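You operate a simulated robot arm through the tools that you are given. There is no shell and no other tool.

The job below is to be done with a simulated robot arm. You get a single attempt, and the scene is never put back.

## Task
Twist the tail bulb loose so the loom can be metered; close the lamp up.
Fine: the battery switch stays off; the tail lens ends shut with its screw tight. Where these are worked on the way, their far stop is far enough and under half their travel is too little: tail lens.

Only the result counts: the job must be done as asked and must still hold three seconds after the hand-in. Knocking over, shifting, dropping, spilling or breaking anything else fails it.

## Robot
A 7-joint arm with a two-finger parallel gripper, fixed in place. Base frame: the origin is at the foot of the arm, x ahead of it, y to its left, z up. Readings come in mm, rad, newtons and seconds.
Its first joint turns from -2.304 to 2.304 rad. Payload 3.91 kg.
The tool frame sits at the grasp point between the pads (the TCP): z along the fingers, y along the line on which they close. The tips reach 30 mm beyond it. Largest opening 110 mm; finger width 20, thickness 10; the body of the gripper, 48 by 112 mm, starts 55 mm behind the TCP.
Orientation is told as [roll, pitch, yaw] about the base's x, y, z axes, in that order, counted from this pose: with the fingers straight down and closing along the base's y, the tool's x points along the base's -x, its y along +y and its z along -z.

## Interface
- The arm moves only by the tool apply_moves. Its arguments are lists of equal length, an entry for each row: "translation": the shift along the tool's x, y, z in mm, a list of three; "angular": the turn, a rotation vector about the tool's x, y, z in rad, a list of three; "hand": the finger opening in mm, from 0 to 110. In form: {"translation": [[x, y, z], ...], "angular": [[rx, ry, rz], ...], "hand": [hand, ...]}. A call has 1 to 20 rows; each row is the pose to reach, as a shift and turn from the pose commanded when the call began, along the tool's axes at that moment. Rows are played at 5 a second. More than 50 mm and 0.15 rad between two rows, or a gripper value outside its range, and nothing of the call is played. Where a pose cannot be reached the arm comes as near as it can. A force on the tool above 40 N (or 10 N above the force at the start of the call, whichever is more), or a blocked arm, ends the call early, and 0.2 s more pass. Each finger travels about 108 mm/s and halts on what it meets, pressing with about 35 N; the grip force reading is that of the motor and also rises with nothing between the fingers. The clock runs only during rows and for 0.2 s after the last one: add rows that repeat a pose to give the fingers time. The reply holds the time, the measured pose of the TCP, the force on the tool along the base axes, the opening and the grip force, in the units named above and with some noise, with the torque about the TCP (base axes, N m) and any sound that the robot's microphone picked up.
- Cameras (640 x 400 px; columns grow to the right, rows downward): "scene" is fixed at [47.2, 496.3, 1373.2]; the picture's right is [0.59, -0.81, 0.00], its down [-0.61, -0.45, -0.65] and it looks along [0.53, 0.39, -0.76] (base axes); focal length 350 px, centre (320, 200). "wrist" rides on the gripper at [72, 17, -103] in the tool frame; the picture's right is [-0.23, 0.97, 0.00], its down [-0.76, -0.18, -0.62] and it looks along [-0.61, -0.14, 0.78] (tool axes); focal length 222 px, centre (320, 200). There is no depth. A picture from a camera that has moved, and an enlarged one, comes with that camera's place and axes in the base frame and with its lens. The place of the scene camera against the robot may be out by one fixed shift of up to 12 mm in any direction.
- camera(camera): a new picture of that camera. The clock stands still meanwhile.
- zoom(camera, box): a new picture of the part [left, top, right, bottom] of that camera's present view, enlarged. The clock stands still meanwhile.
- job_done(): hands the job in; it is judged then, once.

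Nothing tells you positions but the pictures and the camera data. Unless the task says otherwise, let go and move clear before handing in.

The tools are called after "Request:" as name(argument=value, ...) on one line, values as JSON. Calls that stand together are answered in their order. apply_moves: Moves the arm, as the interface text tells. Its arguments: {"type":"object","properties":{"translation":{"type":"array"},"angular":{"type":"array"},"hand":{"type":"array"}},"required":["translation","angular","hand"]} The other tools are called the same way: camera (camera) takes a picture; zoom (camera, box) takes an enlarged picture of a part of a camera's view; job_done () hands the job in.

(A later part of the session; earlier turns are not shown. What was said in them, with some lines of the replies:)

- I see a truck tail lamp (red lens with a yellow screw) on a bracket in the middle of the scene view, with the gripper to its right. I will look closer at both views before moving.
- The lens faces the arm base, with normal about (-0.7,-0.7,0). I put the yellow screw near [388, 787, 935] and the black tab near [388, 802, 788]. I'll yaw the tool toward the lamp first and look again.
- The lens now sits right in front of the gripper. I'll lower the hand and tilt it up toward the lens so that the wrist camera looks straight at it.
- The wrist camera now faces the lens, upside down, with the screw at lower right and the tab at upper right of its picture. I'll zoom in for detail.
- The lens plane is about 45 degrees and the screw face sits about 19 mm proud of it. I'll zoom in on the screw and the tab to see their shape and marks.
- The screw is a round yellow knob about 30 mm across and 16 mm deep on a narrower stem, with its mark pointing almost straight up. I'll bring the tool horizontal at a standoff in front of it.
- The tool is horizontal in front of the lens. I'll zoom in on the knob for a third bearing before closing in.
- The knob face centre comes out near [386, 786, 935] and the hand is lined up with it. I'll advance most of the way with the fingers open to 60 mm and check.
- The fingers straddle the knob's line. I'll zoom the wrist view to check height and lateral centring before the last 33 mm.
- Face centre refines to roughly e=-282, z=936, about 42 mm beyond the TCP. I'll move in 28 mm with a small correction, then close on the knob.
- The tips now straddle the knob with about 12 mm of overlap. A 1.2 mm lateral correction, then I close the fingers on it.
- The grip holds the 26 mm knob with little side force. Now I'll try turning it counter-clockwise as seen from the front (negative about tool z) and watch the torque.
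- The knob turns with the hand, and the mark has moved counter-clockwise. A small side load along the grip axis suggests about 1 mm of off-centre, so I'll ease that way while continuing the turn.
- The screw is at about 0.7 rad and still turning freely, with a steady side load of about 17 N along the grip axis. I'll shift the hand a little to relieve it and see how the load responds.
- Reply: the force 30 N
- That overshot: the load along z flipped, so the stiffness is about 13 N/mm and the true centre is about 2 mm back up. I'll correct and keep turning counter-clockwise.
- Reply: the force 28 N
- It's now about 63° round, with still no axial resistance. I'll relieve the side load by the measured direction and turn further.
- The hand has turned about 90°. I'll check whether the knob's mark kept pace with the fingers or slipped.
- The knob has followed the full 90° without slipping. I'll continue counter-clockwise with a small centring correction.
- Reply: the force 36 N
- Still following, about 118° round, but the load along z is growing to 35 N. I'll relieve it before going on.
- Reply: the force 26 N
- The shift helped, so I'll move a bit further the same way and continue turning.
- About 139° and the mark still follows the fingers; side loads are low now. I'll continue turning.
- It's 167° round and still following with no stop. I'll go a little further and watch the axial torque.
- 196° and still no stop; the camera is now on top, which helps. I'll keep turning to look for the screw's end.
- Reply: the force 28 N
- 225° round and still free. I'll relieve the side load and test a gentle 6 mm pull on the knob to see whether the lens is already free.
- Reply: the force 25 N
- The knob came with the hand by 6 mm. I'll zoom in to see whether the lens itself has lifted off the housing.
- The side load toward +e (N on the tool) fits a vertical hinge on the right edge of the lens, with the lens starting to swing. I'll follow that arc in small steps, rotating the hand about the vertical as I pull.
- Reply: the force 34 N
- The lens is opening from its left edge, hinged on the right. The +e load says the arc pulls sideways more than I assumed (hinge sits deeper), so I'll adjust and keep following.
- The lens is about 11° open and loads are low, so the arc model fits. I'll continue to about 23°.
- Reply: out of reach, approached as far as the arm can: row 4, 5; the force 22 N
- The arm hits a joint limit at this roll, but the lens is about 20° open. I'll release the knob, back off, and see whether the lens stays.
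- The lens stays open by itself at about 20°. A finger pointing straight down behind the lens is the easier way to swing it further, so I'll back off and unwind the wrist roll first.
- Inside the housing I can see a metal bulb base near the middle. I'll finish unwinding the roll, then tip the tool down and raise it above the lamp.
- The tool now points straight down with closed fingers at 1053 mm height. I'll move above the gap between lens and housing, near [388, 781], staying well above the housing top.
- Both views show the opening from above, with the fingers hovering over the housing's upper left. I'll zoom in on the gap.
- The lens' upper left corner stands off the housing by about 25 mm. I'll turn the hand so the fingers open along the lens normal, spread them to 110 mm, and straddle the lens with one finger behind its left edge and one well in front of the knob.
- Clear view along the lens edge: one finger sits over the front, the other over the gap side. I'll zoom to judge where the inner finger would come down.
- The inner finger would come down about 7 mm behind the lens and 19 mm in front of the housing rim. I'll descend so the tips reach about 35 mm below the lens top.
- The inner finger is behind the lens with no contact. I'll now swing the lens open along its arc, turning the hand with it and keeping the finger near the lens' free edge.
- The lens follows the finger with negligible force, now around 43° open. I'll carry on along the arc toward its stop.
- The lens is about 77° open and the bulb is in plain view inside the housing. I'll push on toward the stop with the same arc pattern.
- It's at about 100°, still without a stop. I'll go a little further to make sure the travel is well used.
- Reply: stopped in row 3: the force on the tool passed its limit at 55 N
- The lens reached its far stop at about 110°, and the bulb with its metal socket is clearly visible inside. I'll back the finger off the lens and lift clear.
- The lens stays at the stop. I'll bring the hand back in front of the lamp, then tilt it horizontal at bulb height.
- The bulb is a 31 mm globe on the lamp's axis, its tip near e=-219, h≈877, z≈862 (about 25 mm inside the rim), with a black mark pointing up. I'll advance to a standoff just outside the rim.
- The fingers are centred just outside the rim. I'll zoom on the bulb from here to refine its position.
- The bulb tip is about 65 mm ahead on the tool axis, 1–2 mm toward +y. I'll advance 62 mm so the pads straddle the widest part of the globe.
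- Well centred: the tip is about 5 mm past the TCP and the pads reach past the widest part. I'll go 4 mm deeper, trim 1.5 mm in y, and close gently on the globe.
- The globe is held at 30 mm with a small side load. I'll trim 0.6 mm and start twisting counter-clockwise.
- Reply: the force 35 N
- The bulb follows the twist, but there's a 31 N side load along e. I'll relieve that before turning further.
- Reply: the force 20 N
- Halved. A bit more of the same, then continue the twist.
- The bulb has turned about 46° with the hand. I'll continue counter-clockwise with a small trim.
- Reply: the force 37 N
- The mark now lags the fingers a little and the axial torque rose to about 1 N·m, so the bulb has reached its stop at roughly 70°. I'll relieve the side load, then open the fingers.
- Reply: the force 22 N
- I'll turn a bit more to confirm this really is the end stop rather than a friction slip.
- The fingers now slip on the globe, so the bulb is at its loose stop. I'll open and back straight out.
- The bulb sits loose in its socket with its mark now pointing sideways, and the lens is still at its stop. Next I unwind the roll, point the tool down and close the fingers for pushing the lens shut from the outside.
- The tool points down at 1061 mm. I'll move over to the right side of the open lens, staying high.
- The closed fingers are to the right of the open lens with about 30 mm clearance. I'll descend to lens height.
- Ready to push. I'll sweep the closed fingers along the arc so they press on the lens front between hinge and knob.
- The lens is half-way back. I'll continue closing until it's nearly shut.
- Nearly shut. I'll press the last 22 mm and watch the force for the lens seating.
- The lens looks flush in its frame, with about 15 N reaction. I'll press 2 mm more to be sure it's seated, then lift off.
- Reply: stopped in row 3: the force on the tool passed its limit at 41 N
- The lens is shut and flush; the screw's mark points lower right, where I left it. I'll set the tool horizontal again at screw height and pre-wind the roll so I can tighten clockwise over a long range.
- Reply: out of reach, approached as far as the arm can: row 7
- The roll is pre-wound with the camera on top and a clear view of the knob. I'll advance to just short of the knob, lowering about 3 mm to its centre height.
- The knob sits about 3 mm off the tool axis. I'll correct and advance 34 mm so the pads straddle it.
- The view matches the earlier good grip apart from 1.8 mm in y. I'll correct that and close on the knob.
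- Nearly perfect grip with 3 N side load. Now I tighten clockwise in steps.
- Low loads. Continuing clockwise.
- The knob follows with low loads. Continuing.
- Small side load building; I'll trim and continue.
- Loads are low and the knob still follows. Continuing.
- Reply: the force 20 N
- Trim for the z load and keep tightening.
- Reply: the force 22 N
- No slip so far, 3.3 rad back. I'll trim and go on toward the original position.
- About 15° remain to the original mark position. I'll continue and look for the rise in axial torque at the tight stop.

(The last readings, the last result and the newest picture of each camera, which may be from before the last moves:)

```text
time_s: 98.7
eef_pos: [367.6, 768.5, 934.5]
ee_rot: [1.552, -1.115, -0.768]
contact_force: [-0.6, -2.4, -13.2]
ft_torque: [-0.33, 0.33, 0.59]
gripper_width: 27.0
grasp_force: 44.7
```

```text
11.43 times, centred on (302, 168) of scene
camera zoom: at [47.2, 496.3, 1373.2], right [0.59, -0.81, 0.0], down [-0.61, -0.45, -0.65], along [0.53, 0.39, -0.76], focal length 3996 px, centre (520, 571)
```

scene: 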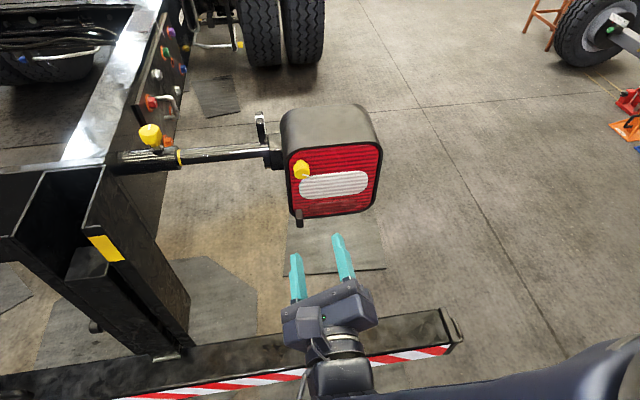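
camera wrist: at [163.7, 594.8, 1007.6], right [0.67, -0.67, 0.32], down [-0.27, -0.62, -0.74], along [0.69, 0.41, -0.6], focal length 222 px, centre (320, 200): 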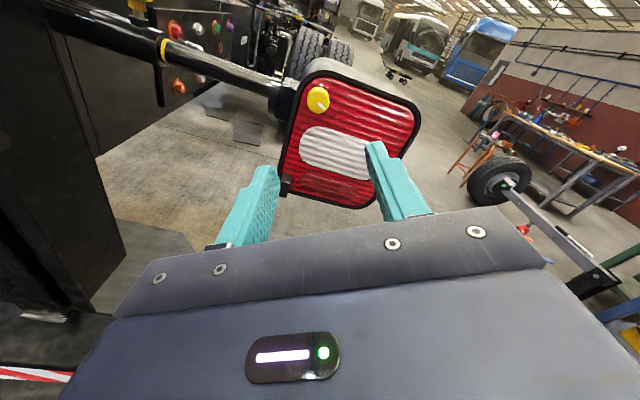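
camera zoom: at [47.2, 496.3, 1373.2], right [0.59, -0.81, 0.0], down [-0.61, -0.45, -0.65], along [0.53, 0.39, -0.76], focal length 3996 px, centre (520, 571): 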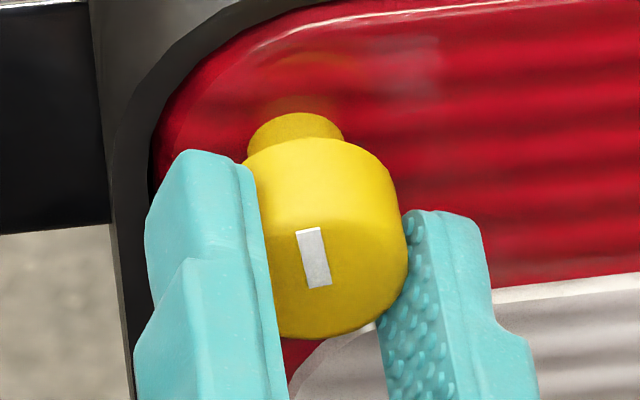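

The knob has passed its original mark by about 5° with no resistance yet. I'll keep turning clockwise to find the tight stop.

Request:
apply_moves(translation=[[0.7, -0.35, 0], [0.7, -0.35, 0], [0.7, -0.35, 0], [0.7, -0.35, 0]], angular=[[0, 0, 0.1], [0, 0, 0.2], [0, 0, 0.3], [0, 0, 0.4]], hand=[24, 24, 24, 24])

Request:
zoom(camera="wrist", box=[240, 110, 420, 220])

Request:
zoom(camera="scene", box=[280, 150, 325, 185])

```text
time_s: 99.7
eef_pos: [368.6, 768.2, 933.9]
ee_rot: [1.552, -0.721, -0.779]
contact_force: [10.6, -13.0, -9.4]
ft_torque: [-0.41, -0.56, -0.01]
gripper_width: 26.6
grasp_force: 45.9
```

```text
3.56 times, centred on (330, 165) of wrist
camera zoom: at [248.7, 742.2, 900.3], right [-0.32, 0.35, 0.88], down [0.04, -0.92, 0.38], along [0.95, 0.16, 0.28], focal length 790 px, centre (284, 324)
```

zoom: 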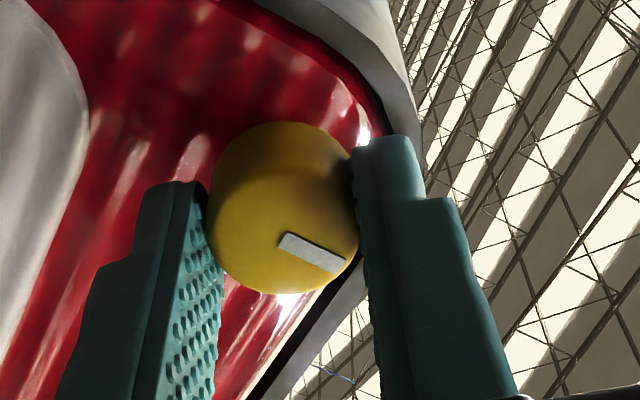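

```text
11.43 times, centred on (302, 168) of scene
camera zoom: at [47.2, 496.3, 1373.2], right [0.59, -0.81, 0.0], down [-0.61, -0.45, -0.65], along [0.53, 0.39, -0.76], focal length 3996 px, centre (520, 571)
```

zoom: 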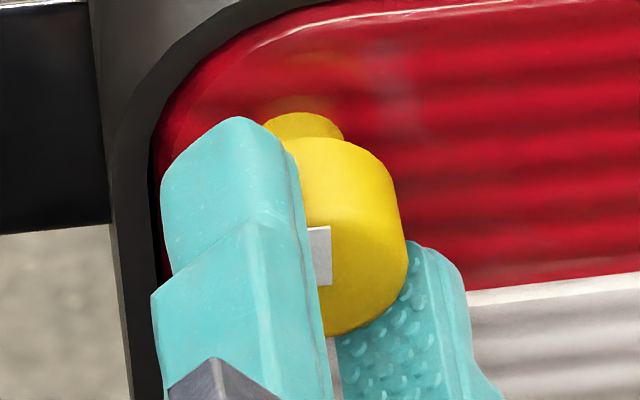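

Now the fingers slip on the knob with about 0.7 N·m of axial torque, with the mark straight up: that is the tight stop. I'll add a last small twist to be sure.

Request:
apply_moves(translation=[[0, -0.5, 0], [0, -0.5, 0], [0, -0.5, 0], [0, -0.5, 0]], angular=[[0, 0, 0.08], [0, 0, 0.16], [0, 0, 0.24], [0, 0, 0.24]], hand=[24, 24, 24, 24])

Request:
zoom(camera="wrist", box=[240, 110, 420, 220])

```text
time_s: 100.0
eef_pos: [369.4, 768.4, 935.4]
ee_rot: [1.538, -0.706, -0.78]
contact_force: [4.2, 0.2, -5.2]
ft_torque: [-0.02, -0.46, 0.51]
gripper_width: 27.1
grasp_force: 44.7
out of reach, approached as far as the arm can: row 1
stopped in row 1: the force on the tool passed its limit at 57 N (the readings are from after the stop); the commanded pose is now the measured one
```

```text
3.56 times, centred on (330, 165) of wrist
camera zoom: at [248.2, 743.4, 902.5], right [-0.3, 0.35, 0.89], down [0.04, -0.93, 0.38], along [0.95, 0.15, 0.27], focal length 790 px, centre (284, 324)
```

zoom: 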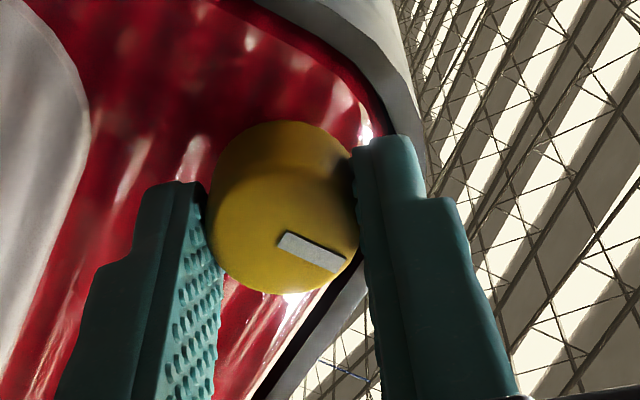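

The wrist is at its own limit, so I'll let go of the knob, back off, and inspect the mark and the lens fit.

Request:
apply_moves(translation=[[0, 0, 0], [0, 0, 0], [0, 0, 0], [0, 0, -20], [0, 0, -50], [0, 0, -80], [0, 0, -110]], angular=[[0, 0, 0], [0, 0, 0], [0, 0, 0], [0, 0, 0], [0, 0, 0], [0, 0, 0], [0, 0, 0]], hand=[35, 50, 60, 60, 60, 60, 60])

Request:
zoom(camera="scene", box=[280, 150, 325, 185])

Request:
zoom(camera="scene", box=[260, 90, 400, 240])

Request:
camera(camera="wrist")

```text
time_s: 101.6
eef_pos: [290.0, 689.9, 938.7]
ee_rot: [1.538, -0.706, -0.778]
contact_force: [-0.4, -0.8, -0.2]
ft_torque: [0.0, 0.0, -0.01]
gripper_width: 59.9
grasp_force: 0.0
```

```text
11.43 times, centred on (302, 168) of scene
camera zoom: at [47.2, 496.3, 1373.2], right [0.59, -0.81, 0.0], down [-0.61, -0.45, -0.65], along [0.53, 0.39, -0.76], focal length 3996 px, centre (520, 571)
```

zoom: 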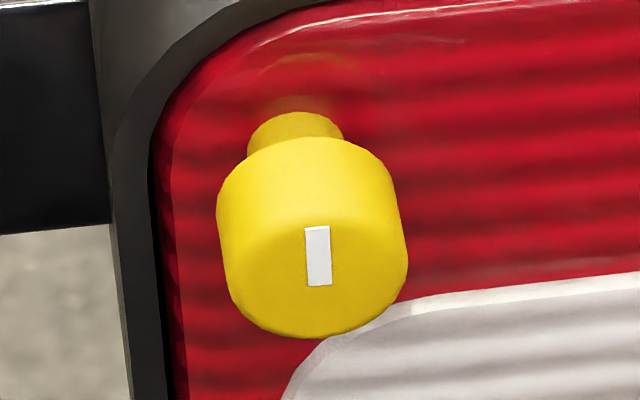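

```text
2.67 times, centred on (330, 165) of scene
camera zoom: at [47.2, 496.3, 1373.2], right [0.59, -0.81, 0.0], down [-0.61, -0.45, -0.65], along [0.53, 0.39, -0.76], focal length 932 px, centre (293, 293)
```

zoom: 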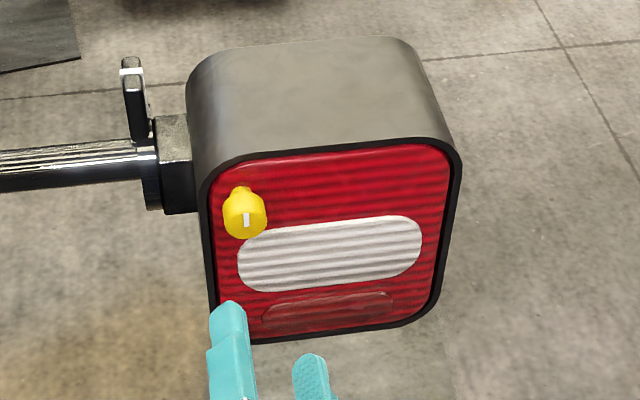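

```text
taken
camera wrist: at [170.1, 663.9, 907.4], right [-0.3, 0.34, 0.89], down [0.04, -0.93, 0.37], along [0.95, 0.15, 0.27], focal length 222 px, centre (320, 200)
```

wrist: 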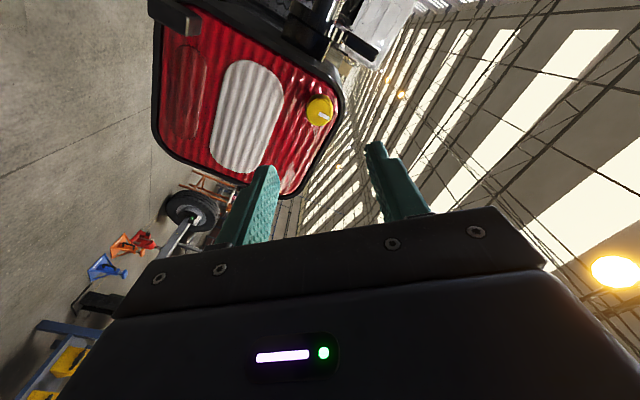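

The mark is upright, so the screw is at its tight stop. I'll compare the lens seating closely with the original picture to be sure it's fully shut.

Request:
zoom(camera="scene", box=[240, 80, 400, 240])

Request:
zoom(camera="wrist", box=[140, 0, 360, 210])

Request:
zoom(camera="scene", box=[280, 135, 330, 230])

```text
2.50 times, centred on (320, 160) of scene
camera zoom: at [47.2, 496.3, 1373.2], right [0.59, -0.81, 0.0], down [-0.61, -0.45, -0.65], along [0.53, 0.39, -0.76], focal length 874 px, centre (320, 300)
```

zoom: 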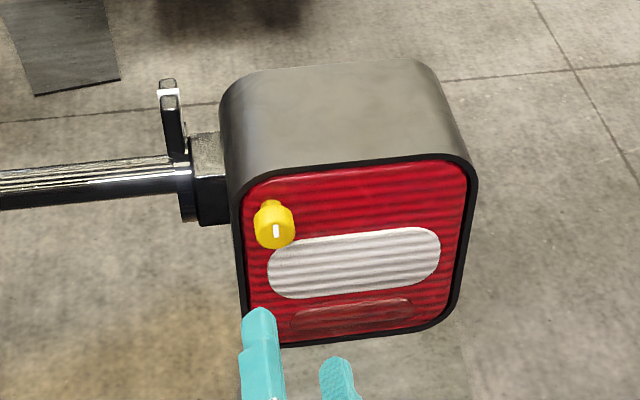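

```text
1.90 times, centred on (250, 105) of wrist
camera zoom: at [170.1, 663.9, 907.4], right [-0.3, 0.34, 0.89], down [0.04, -0.93, 0.37], along [0.95, 0.15, 0.27], focal length 423 px, centre (453, 381)
```

zoom: 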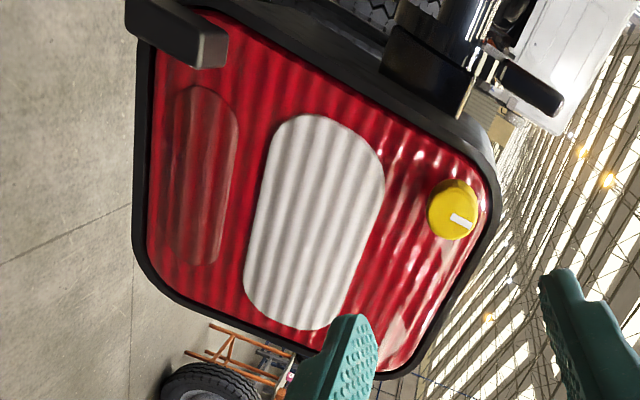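

```text
4.21 times, centred on (305, 182) of scene
camera zoom: at [47.2, 496.3, 1373.2], right [0.59, -0.81, 0.0], down [-0.61, -0.45, -0.65], along [0.53, 0.39, -0.76], focal length 1472 px, centre (383, 274)
```

zoom: 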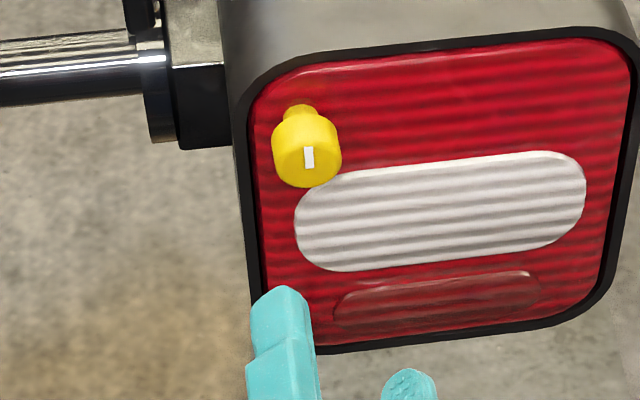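

The comparison shows the lens may be about 1 mm proud at its free edge compared with the start. I'll close the fingers and press lightly on the lens just below the knob to make sure it's fully home.

Request:
apply_moves(translation=[[5, -6, 0], [10, -12, 0], [15, -18, 0], [20, -24, 0], [25, -30, 0], [27.9, -32.7, 0], [27.9, -32.7, 0]], angular=[[0, 0, -0.144], [0, 0, -0.288], [0, 0, -0.432], [0, 0, -0.576], [0, 0, -0.72], [0, 0, -0.865], [0, 0, -0.865]], hand=[50, 30, 10, 0, 0, 0, 0])

Request:
apply_moves(translation=[[0, 0, 30], [0, 0, 60], [0, 0, 85], [0, 0, 100], [0, 0, 100]], angular=[[0, 0, 0], [0, 0, 0], [0, 0, 0], [0, 0, 0], [0, 0, 0]], hand=[0, 0, 0, 0, 0])

Request:
camera(camera="wrist")

Request:
zoom(camera="scene", box=[260, 130, 380, 250])

```text
time_s: 103.2
eef_pos: [289.3, 691.0, 894.4]
ee_rot: [-0.041, -1.544, 0.81]
contact_force: [-0.3, -0.1, -0.7]
ft_torque: [0.0, 0.02, 0.02]
gripper_width: 0.0
grasp_force: 34.9
```

```text
time_s: 104.4
eef_pos: [361.5, 760.8, 893.4]
ee_rot: [0.014, -1.544, 0.757]
contact_force: [0.5, -0.1, 0.3]
ft_torque: [0.01, 0.0, -0.02]
gripper_width: 0.0
grasp_force: 35.0
```

```text
taken
camera wrist: at [274.4, 699.8, 821.9], right [-0.67, 0.7, 0.23], down [-0.31, -0.55, 0.78], along [0.67, 0.45, 0.59], focal length 222 px, centre (320, 200)
```

wrist: 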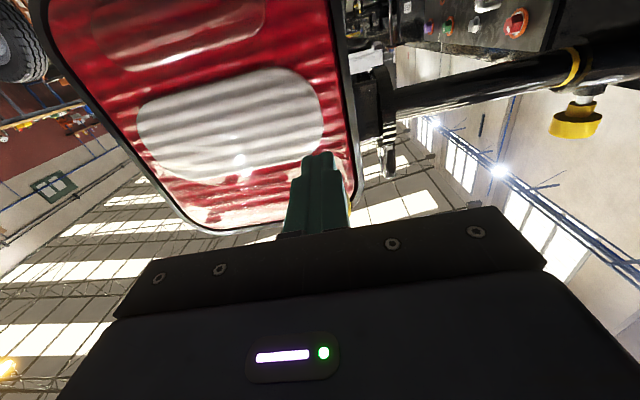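

```text
3.33 times, centred on (320, 190) of scene
camera zoom: at [47.2, 496.3, 1373.2], right [0.59, -0.81, 0.0], down [-0.61, -0.45, -0.65], along [0.53, 0.39, -0.76], focal length 1166 px, centre (320, 233)
```

zoom: 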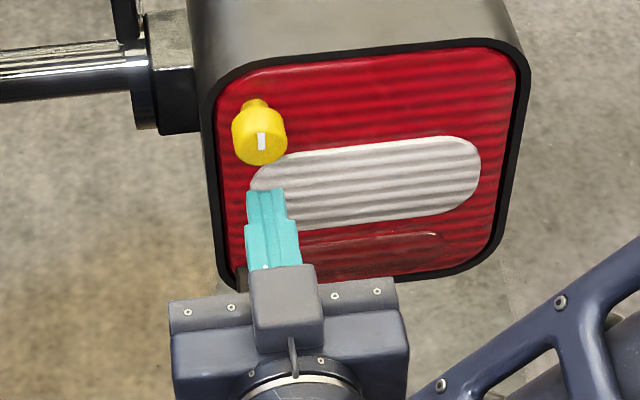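

The fingertips are about 25 mm off the lens, below the knob. I'll advance gently until contact and press.

Request:
apply_moves(translation=[[0, 0, 10], [0, 0, 16], [0, 0, 19], [0, 0, 21], [0, 0, 23], [0, 0, 24.5], [0, 0, 26], [0, 0, 27], [0, 0, 28]], angular=[[0, 0, 0], [0, 0, 0], [0, 0, 0], [0, 0, 0], [0, 0, 0], [0, 0, 0], [0, 0, 0], [0, 0, 0], [0, 0, 0]], hand=[0, 0, 0, 0, 0, 0, 0, 0, 0])

Request:
zoom(camera="scene", box=[280, 150, 325, 185])

```text
time_s: 106.4
eef_pos: [378.7, 779.8, 892.3]
ee_rot: [0.006, -1.545, 0.765]
contact_force: [-12.7, -34.4, 2.6]
ft_torque: [0.34, -0.22, -0.37]
gripper_width: 0.0
grasp_force: 34.7
```

```text
11.43 times, centred on (302, 168) of scene
camera zoom: at [47.2, 496.3, 1373.2], right [0.59, -0.81, 0.0], down [-0.61, -0.45, -0.65], along [0.53, 0.39, -0.76], focal length 3996 px, centre (520, 571)
```

zoom: 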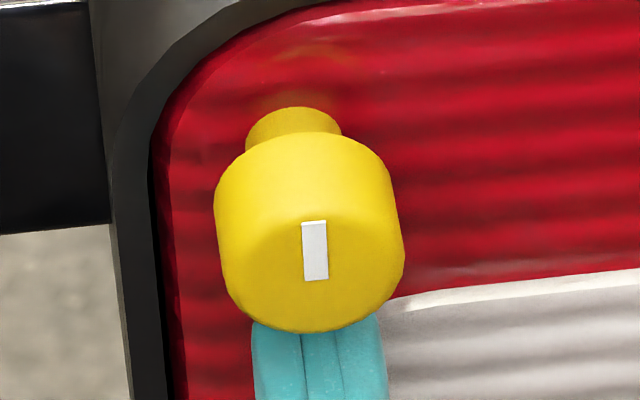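

The lens moved that last millimetre home: the knob is now exactly where it was in the first picture. I'll back off and check it stays.

Request:
apply_moves(translation=[[0, 0, -5], [0, 0, -30], [0, 0, -70], [0, 0, -110], [0, 0, -140]], angular=[[0, 0, 0], [0, 0, 0], [0, 0, 0], [0, 0, 0], [0, 0, 0]], hand=[0, 0, 0, 0, 0])

Request:
zoom(camera="scene", box=[280, 150, 325, 185])

Request:
camera(camera="scene")

```text
time_s: 107.6
eef_pos: [278.6, 683.3, 891.7]
ee_rot: [0.014, -1.543, 0.757]
contact_force: [0.4, -0.4, 0.3]
ft_torque: [-0.01, -0.01, 0.01]
gripper_width: 0.1
grasp_force: 35.1
```

```text
11.43 times, centred on (302, 168) of scene
camera zoom: at [47.2, 496.3, 1373.2], right [0.59, -0.81, 0.0], down [-0.61, -0.45, -0.65], along [0.53, 0.39, -0.76], focal length 3996 px, centre (520, 571)
```

zoom: 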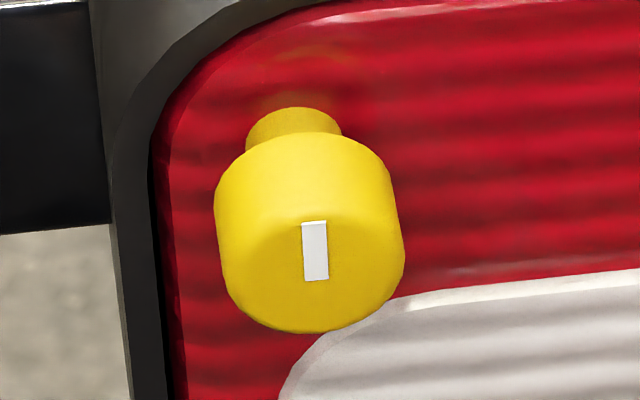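

```text
taken
```

scene: 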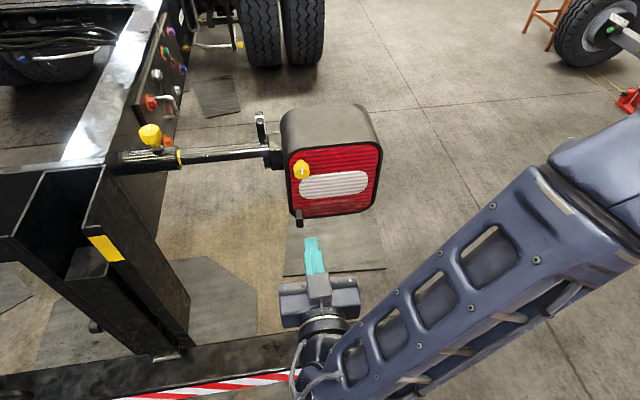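

The lens stays shut with its screw tight, and the rest of the scene looks untouched. I'll back the hand a little further away before handing in.

Request:
apply_moves(translation=[[0, 0, -20], [0, 0, -40], [0, 0, -60], [0, 0, -60], [0, 0, -60]], angular=[[0, 0, 0], [0, 0, 0], [0, 0, 0], [0, 0, 0], [0, 0, 0]], hand=[0, 10, 30, 50, 50])

Request:
zoom(camera="scene", box=[240, 80, 400, 240])

Request:
zoom(camera="scene", box=[80, 0, 280, 200])

```text
time_s: 108.8
eef_pos: [236.2, 643.7, 895.4]
ee_rot: [0.016, -1.545, 0.756]
contact_force: [0.1, 0.4, 0.6]
ft_torque: [0.02, -0.01, 0.01]
gripper_width: 50.3
grasp_force: 0.0
```

```text
2.50 times, centred on (320, 160) of scene
camera zoom: at [47.2, 496.3, 1373.2], right [0.59, -0.81, 0.0], down [-0.61, -0.45, -0.65], along [0.53, 0.39, -0.76], focal length 874 px, centre (320, 300)
```

zoom: 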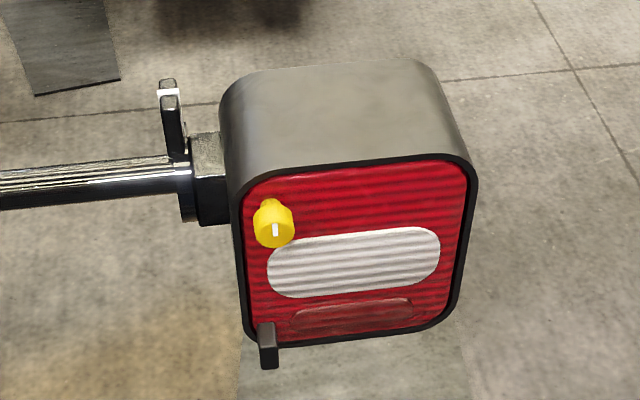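

```text
2.00 times, centred on (180, 100) of scene
camera zoom: at [47.2, 496.3, 1373.2], right [0.59, -0.81, 0.0], down [-0.61, -0.45, -0.65], along [0.53, 0.39, -0.76], focal length 699 px, centre (600, 400)
```

zoom: 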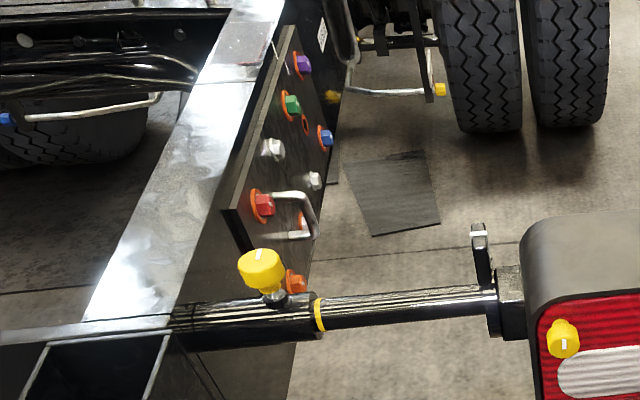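

The lamp is closed with the lens flush, the screw tight and its mark upright. The bulb was turned to its loose stop, and everything else matches the first picture. The hand is clear, so I'm handing the job in.

Request:
job_done()

```text
The job is handed in.
```

The tail bulb is twisted loose and the lamp is closed up again; I've handed the job in and haven't seen a verdict.

- **Bulb:** I turned it counter-clockwise about 65–70°, until it stopped and the fingers slipped on the glass. It stayed in its socket, and I couldn't see it again once the lens was shut.
- **Tail lens:** I opened it to its far stop, about 110°, then swung it shut. It sat about 1 mm proud after the screw was tightened. I pressed it home, and it stayed flush when I backed off.
- **Lens screw:** I tightened it clockwise to its stop. Its mark now points straight up, about 10–15° past where it was at the start.
- **Battery switch and surroundings:** I never touched the switch. The truck frame, lamp arm and lever look the same as in the first pictures.

The hand is open and about 20 cm clear of the lamp.
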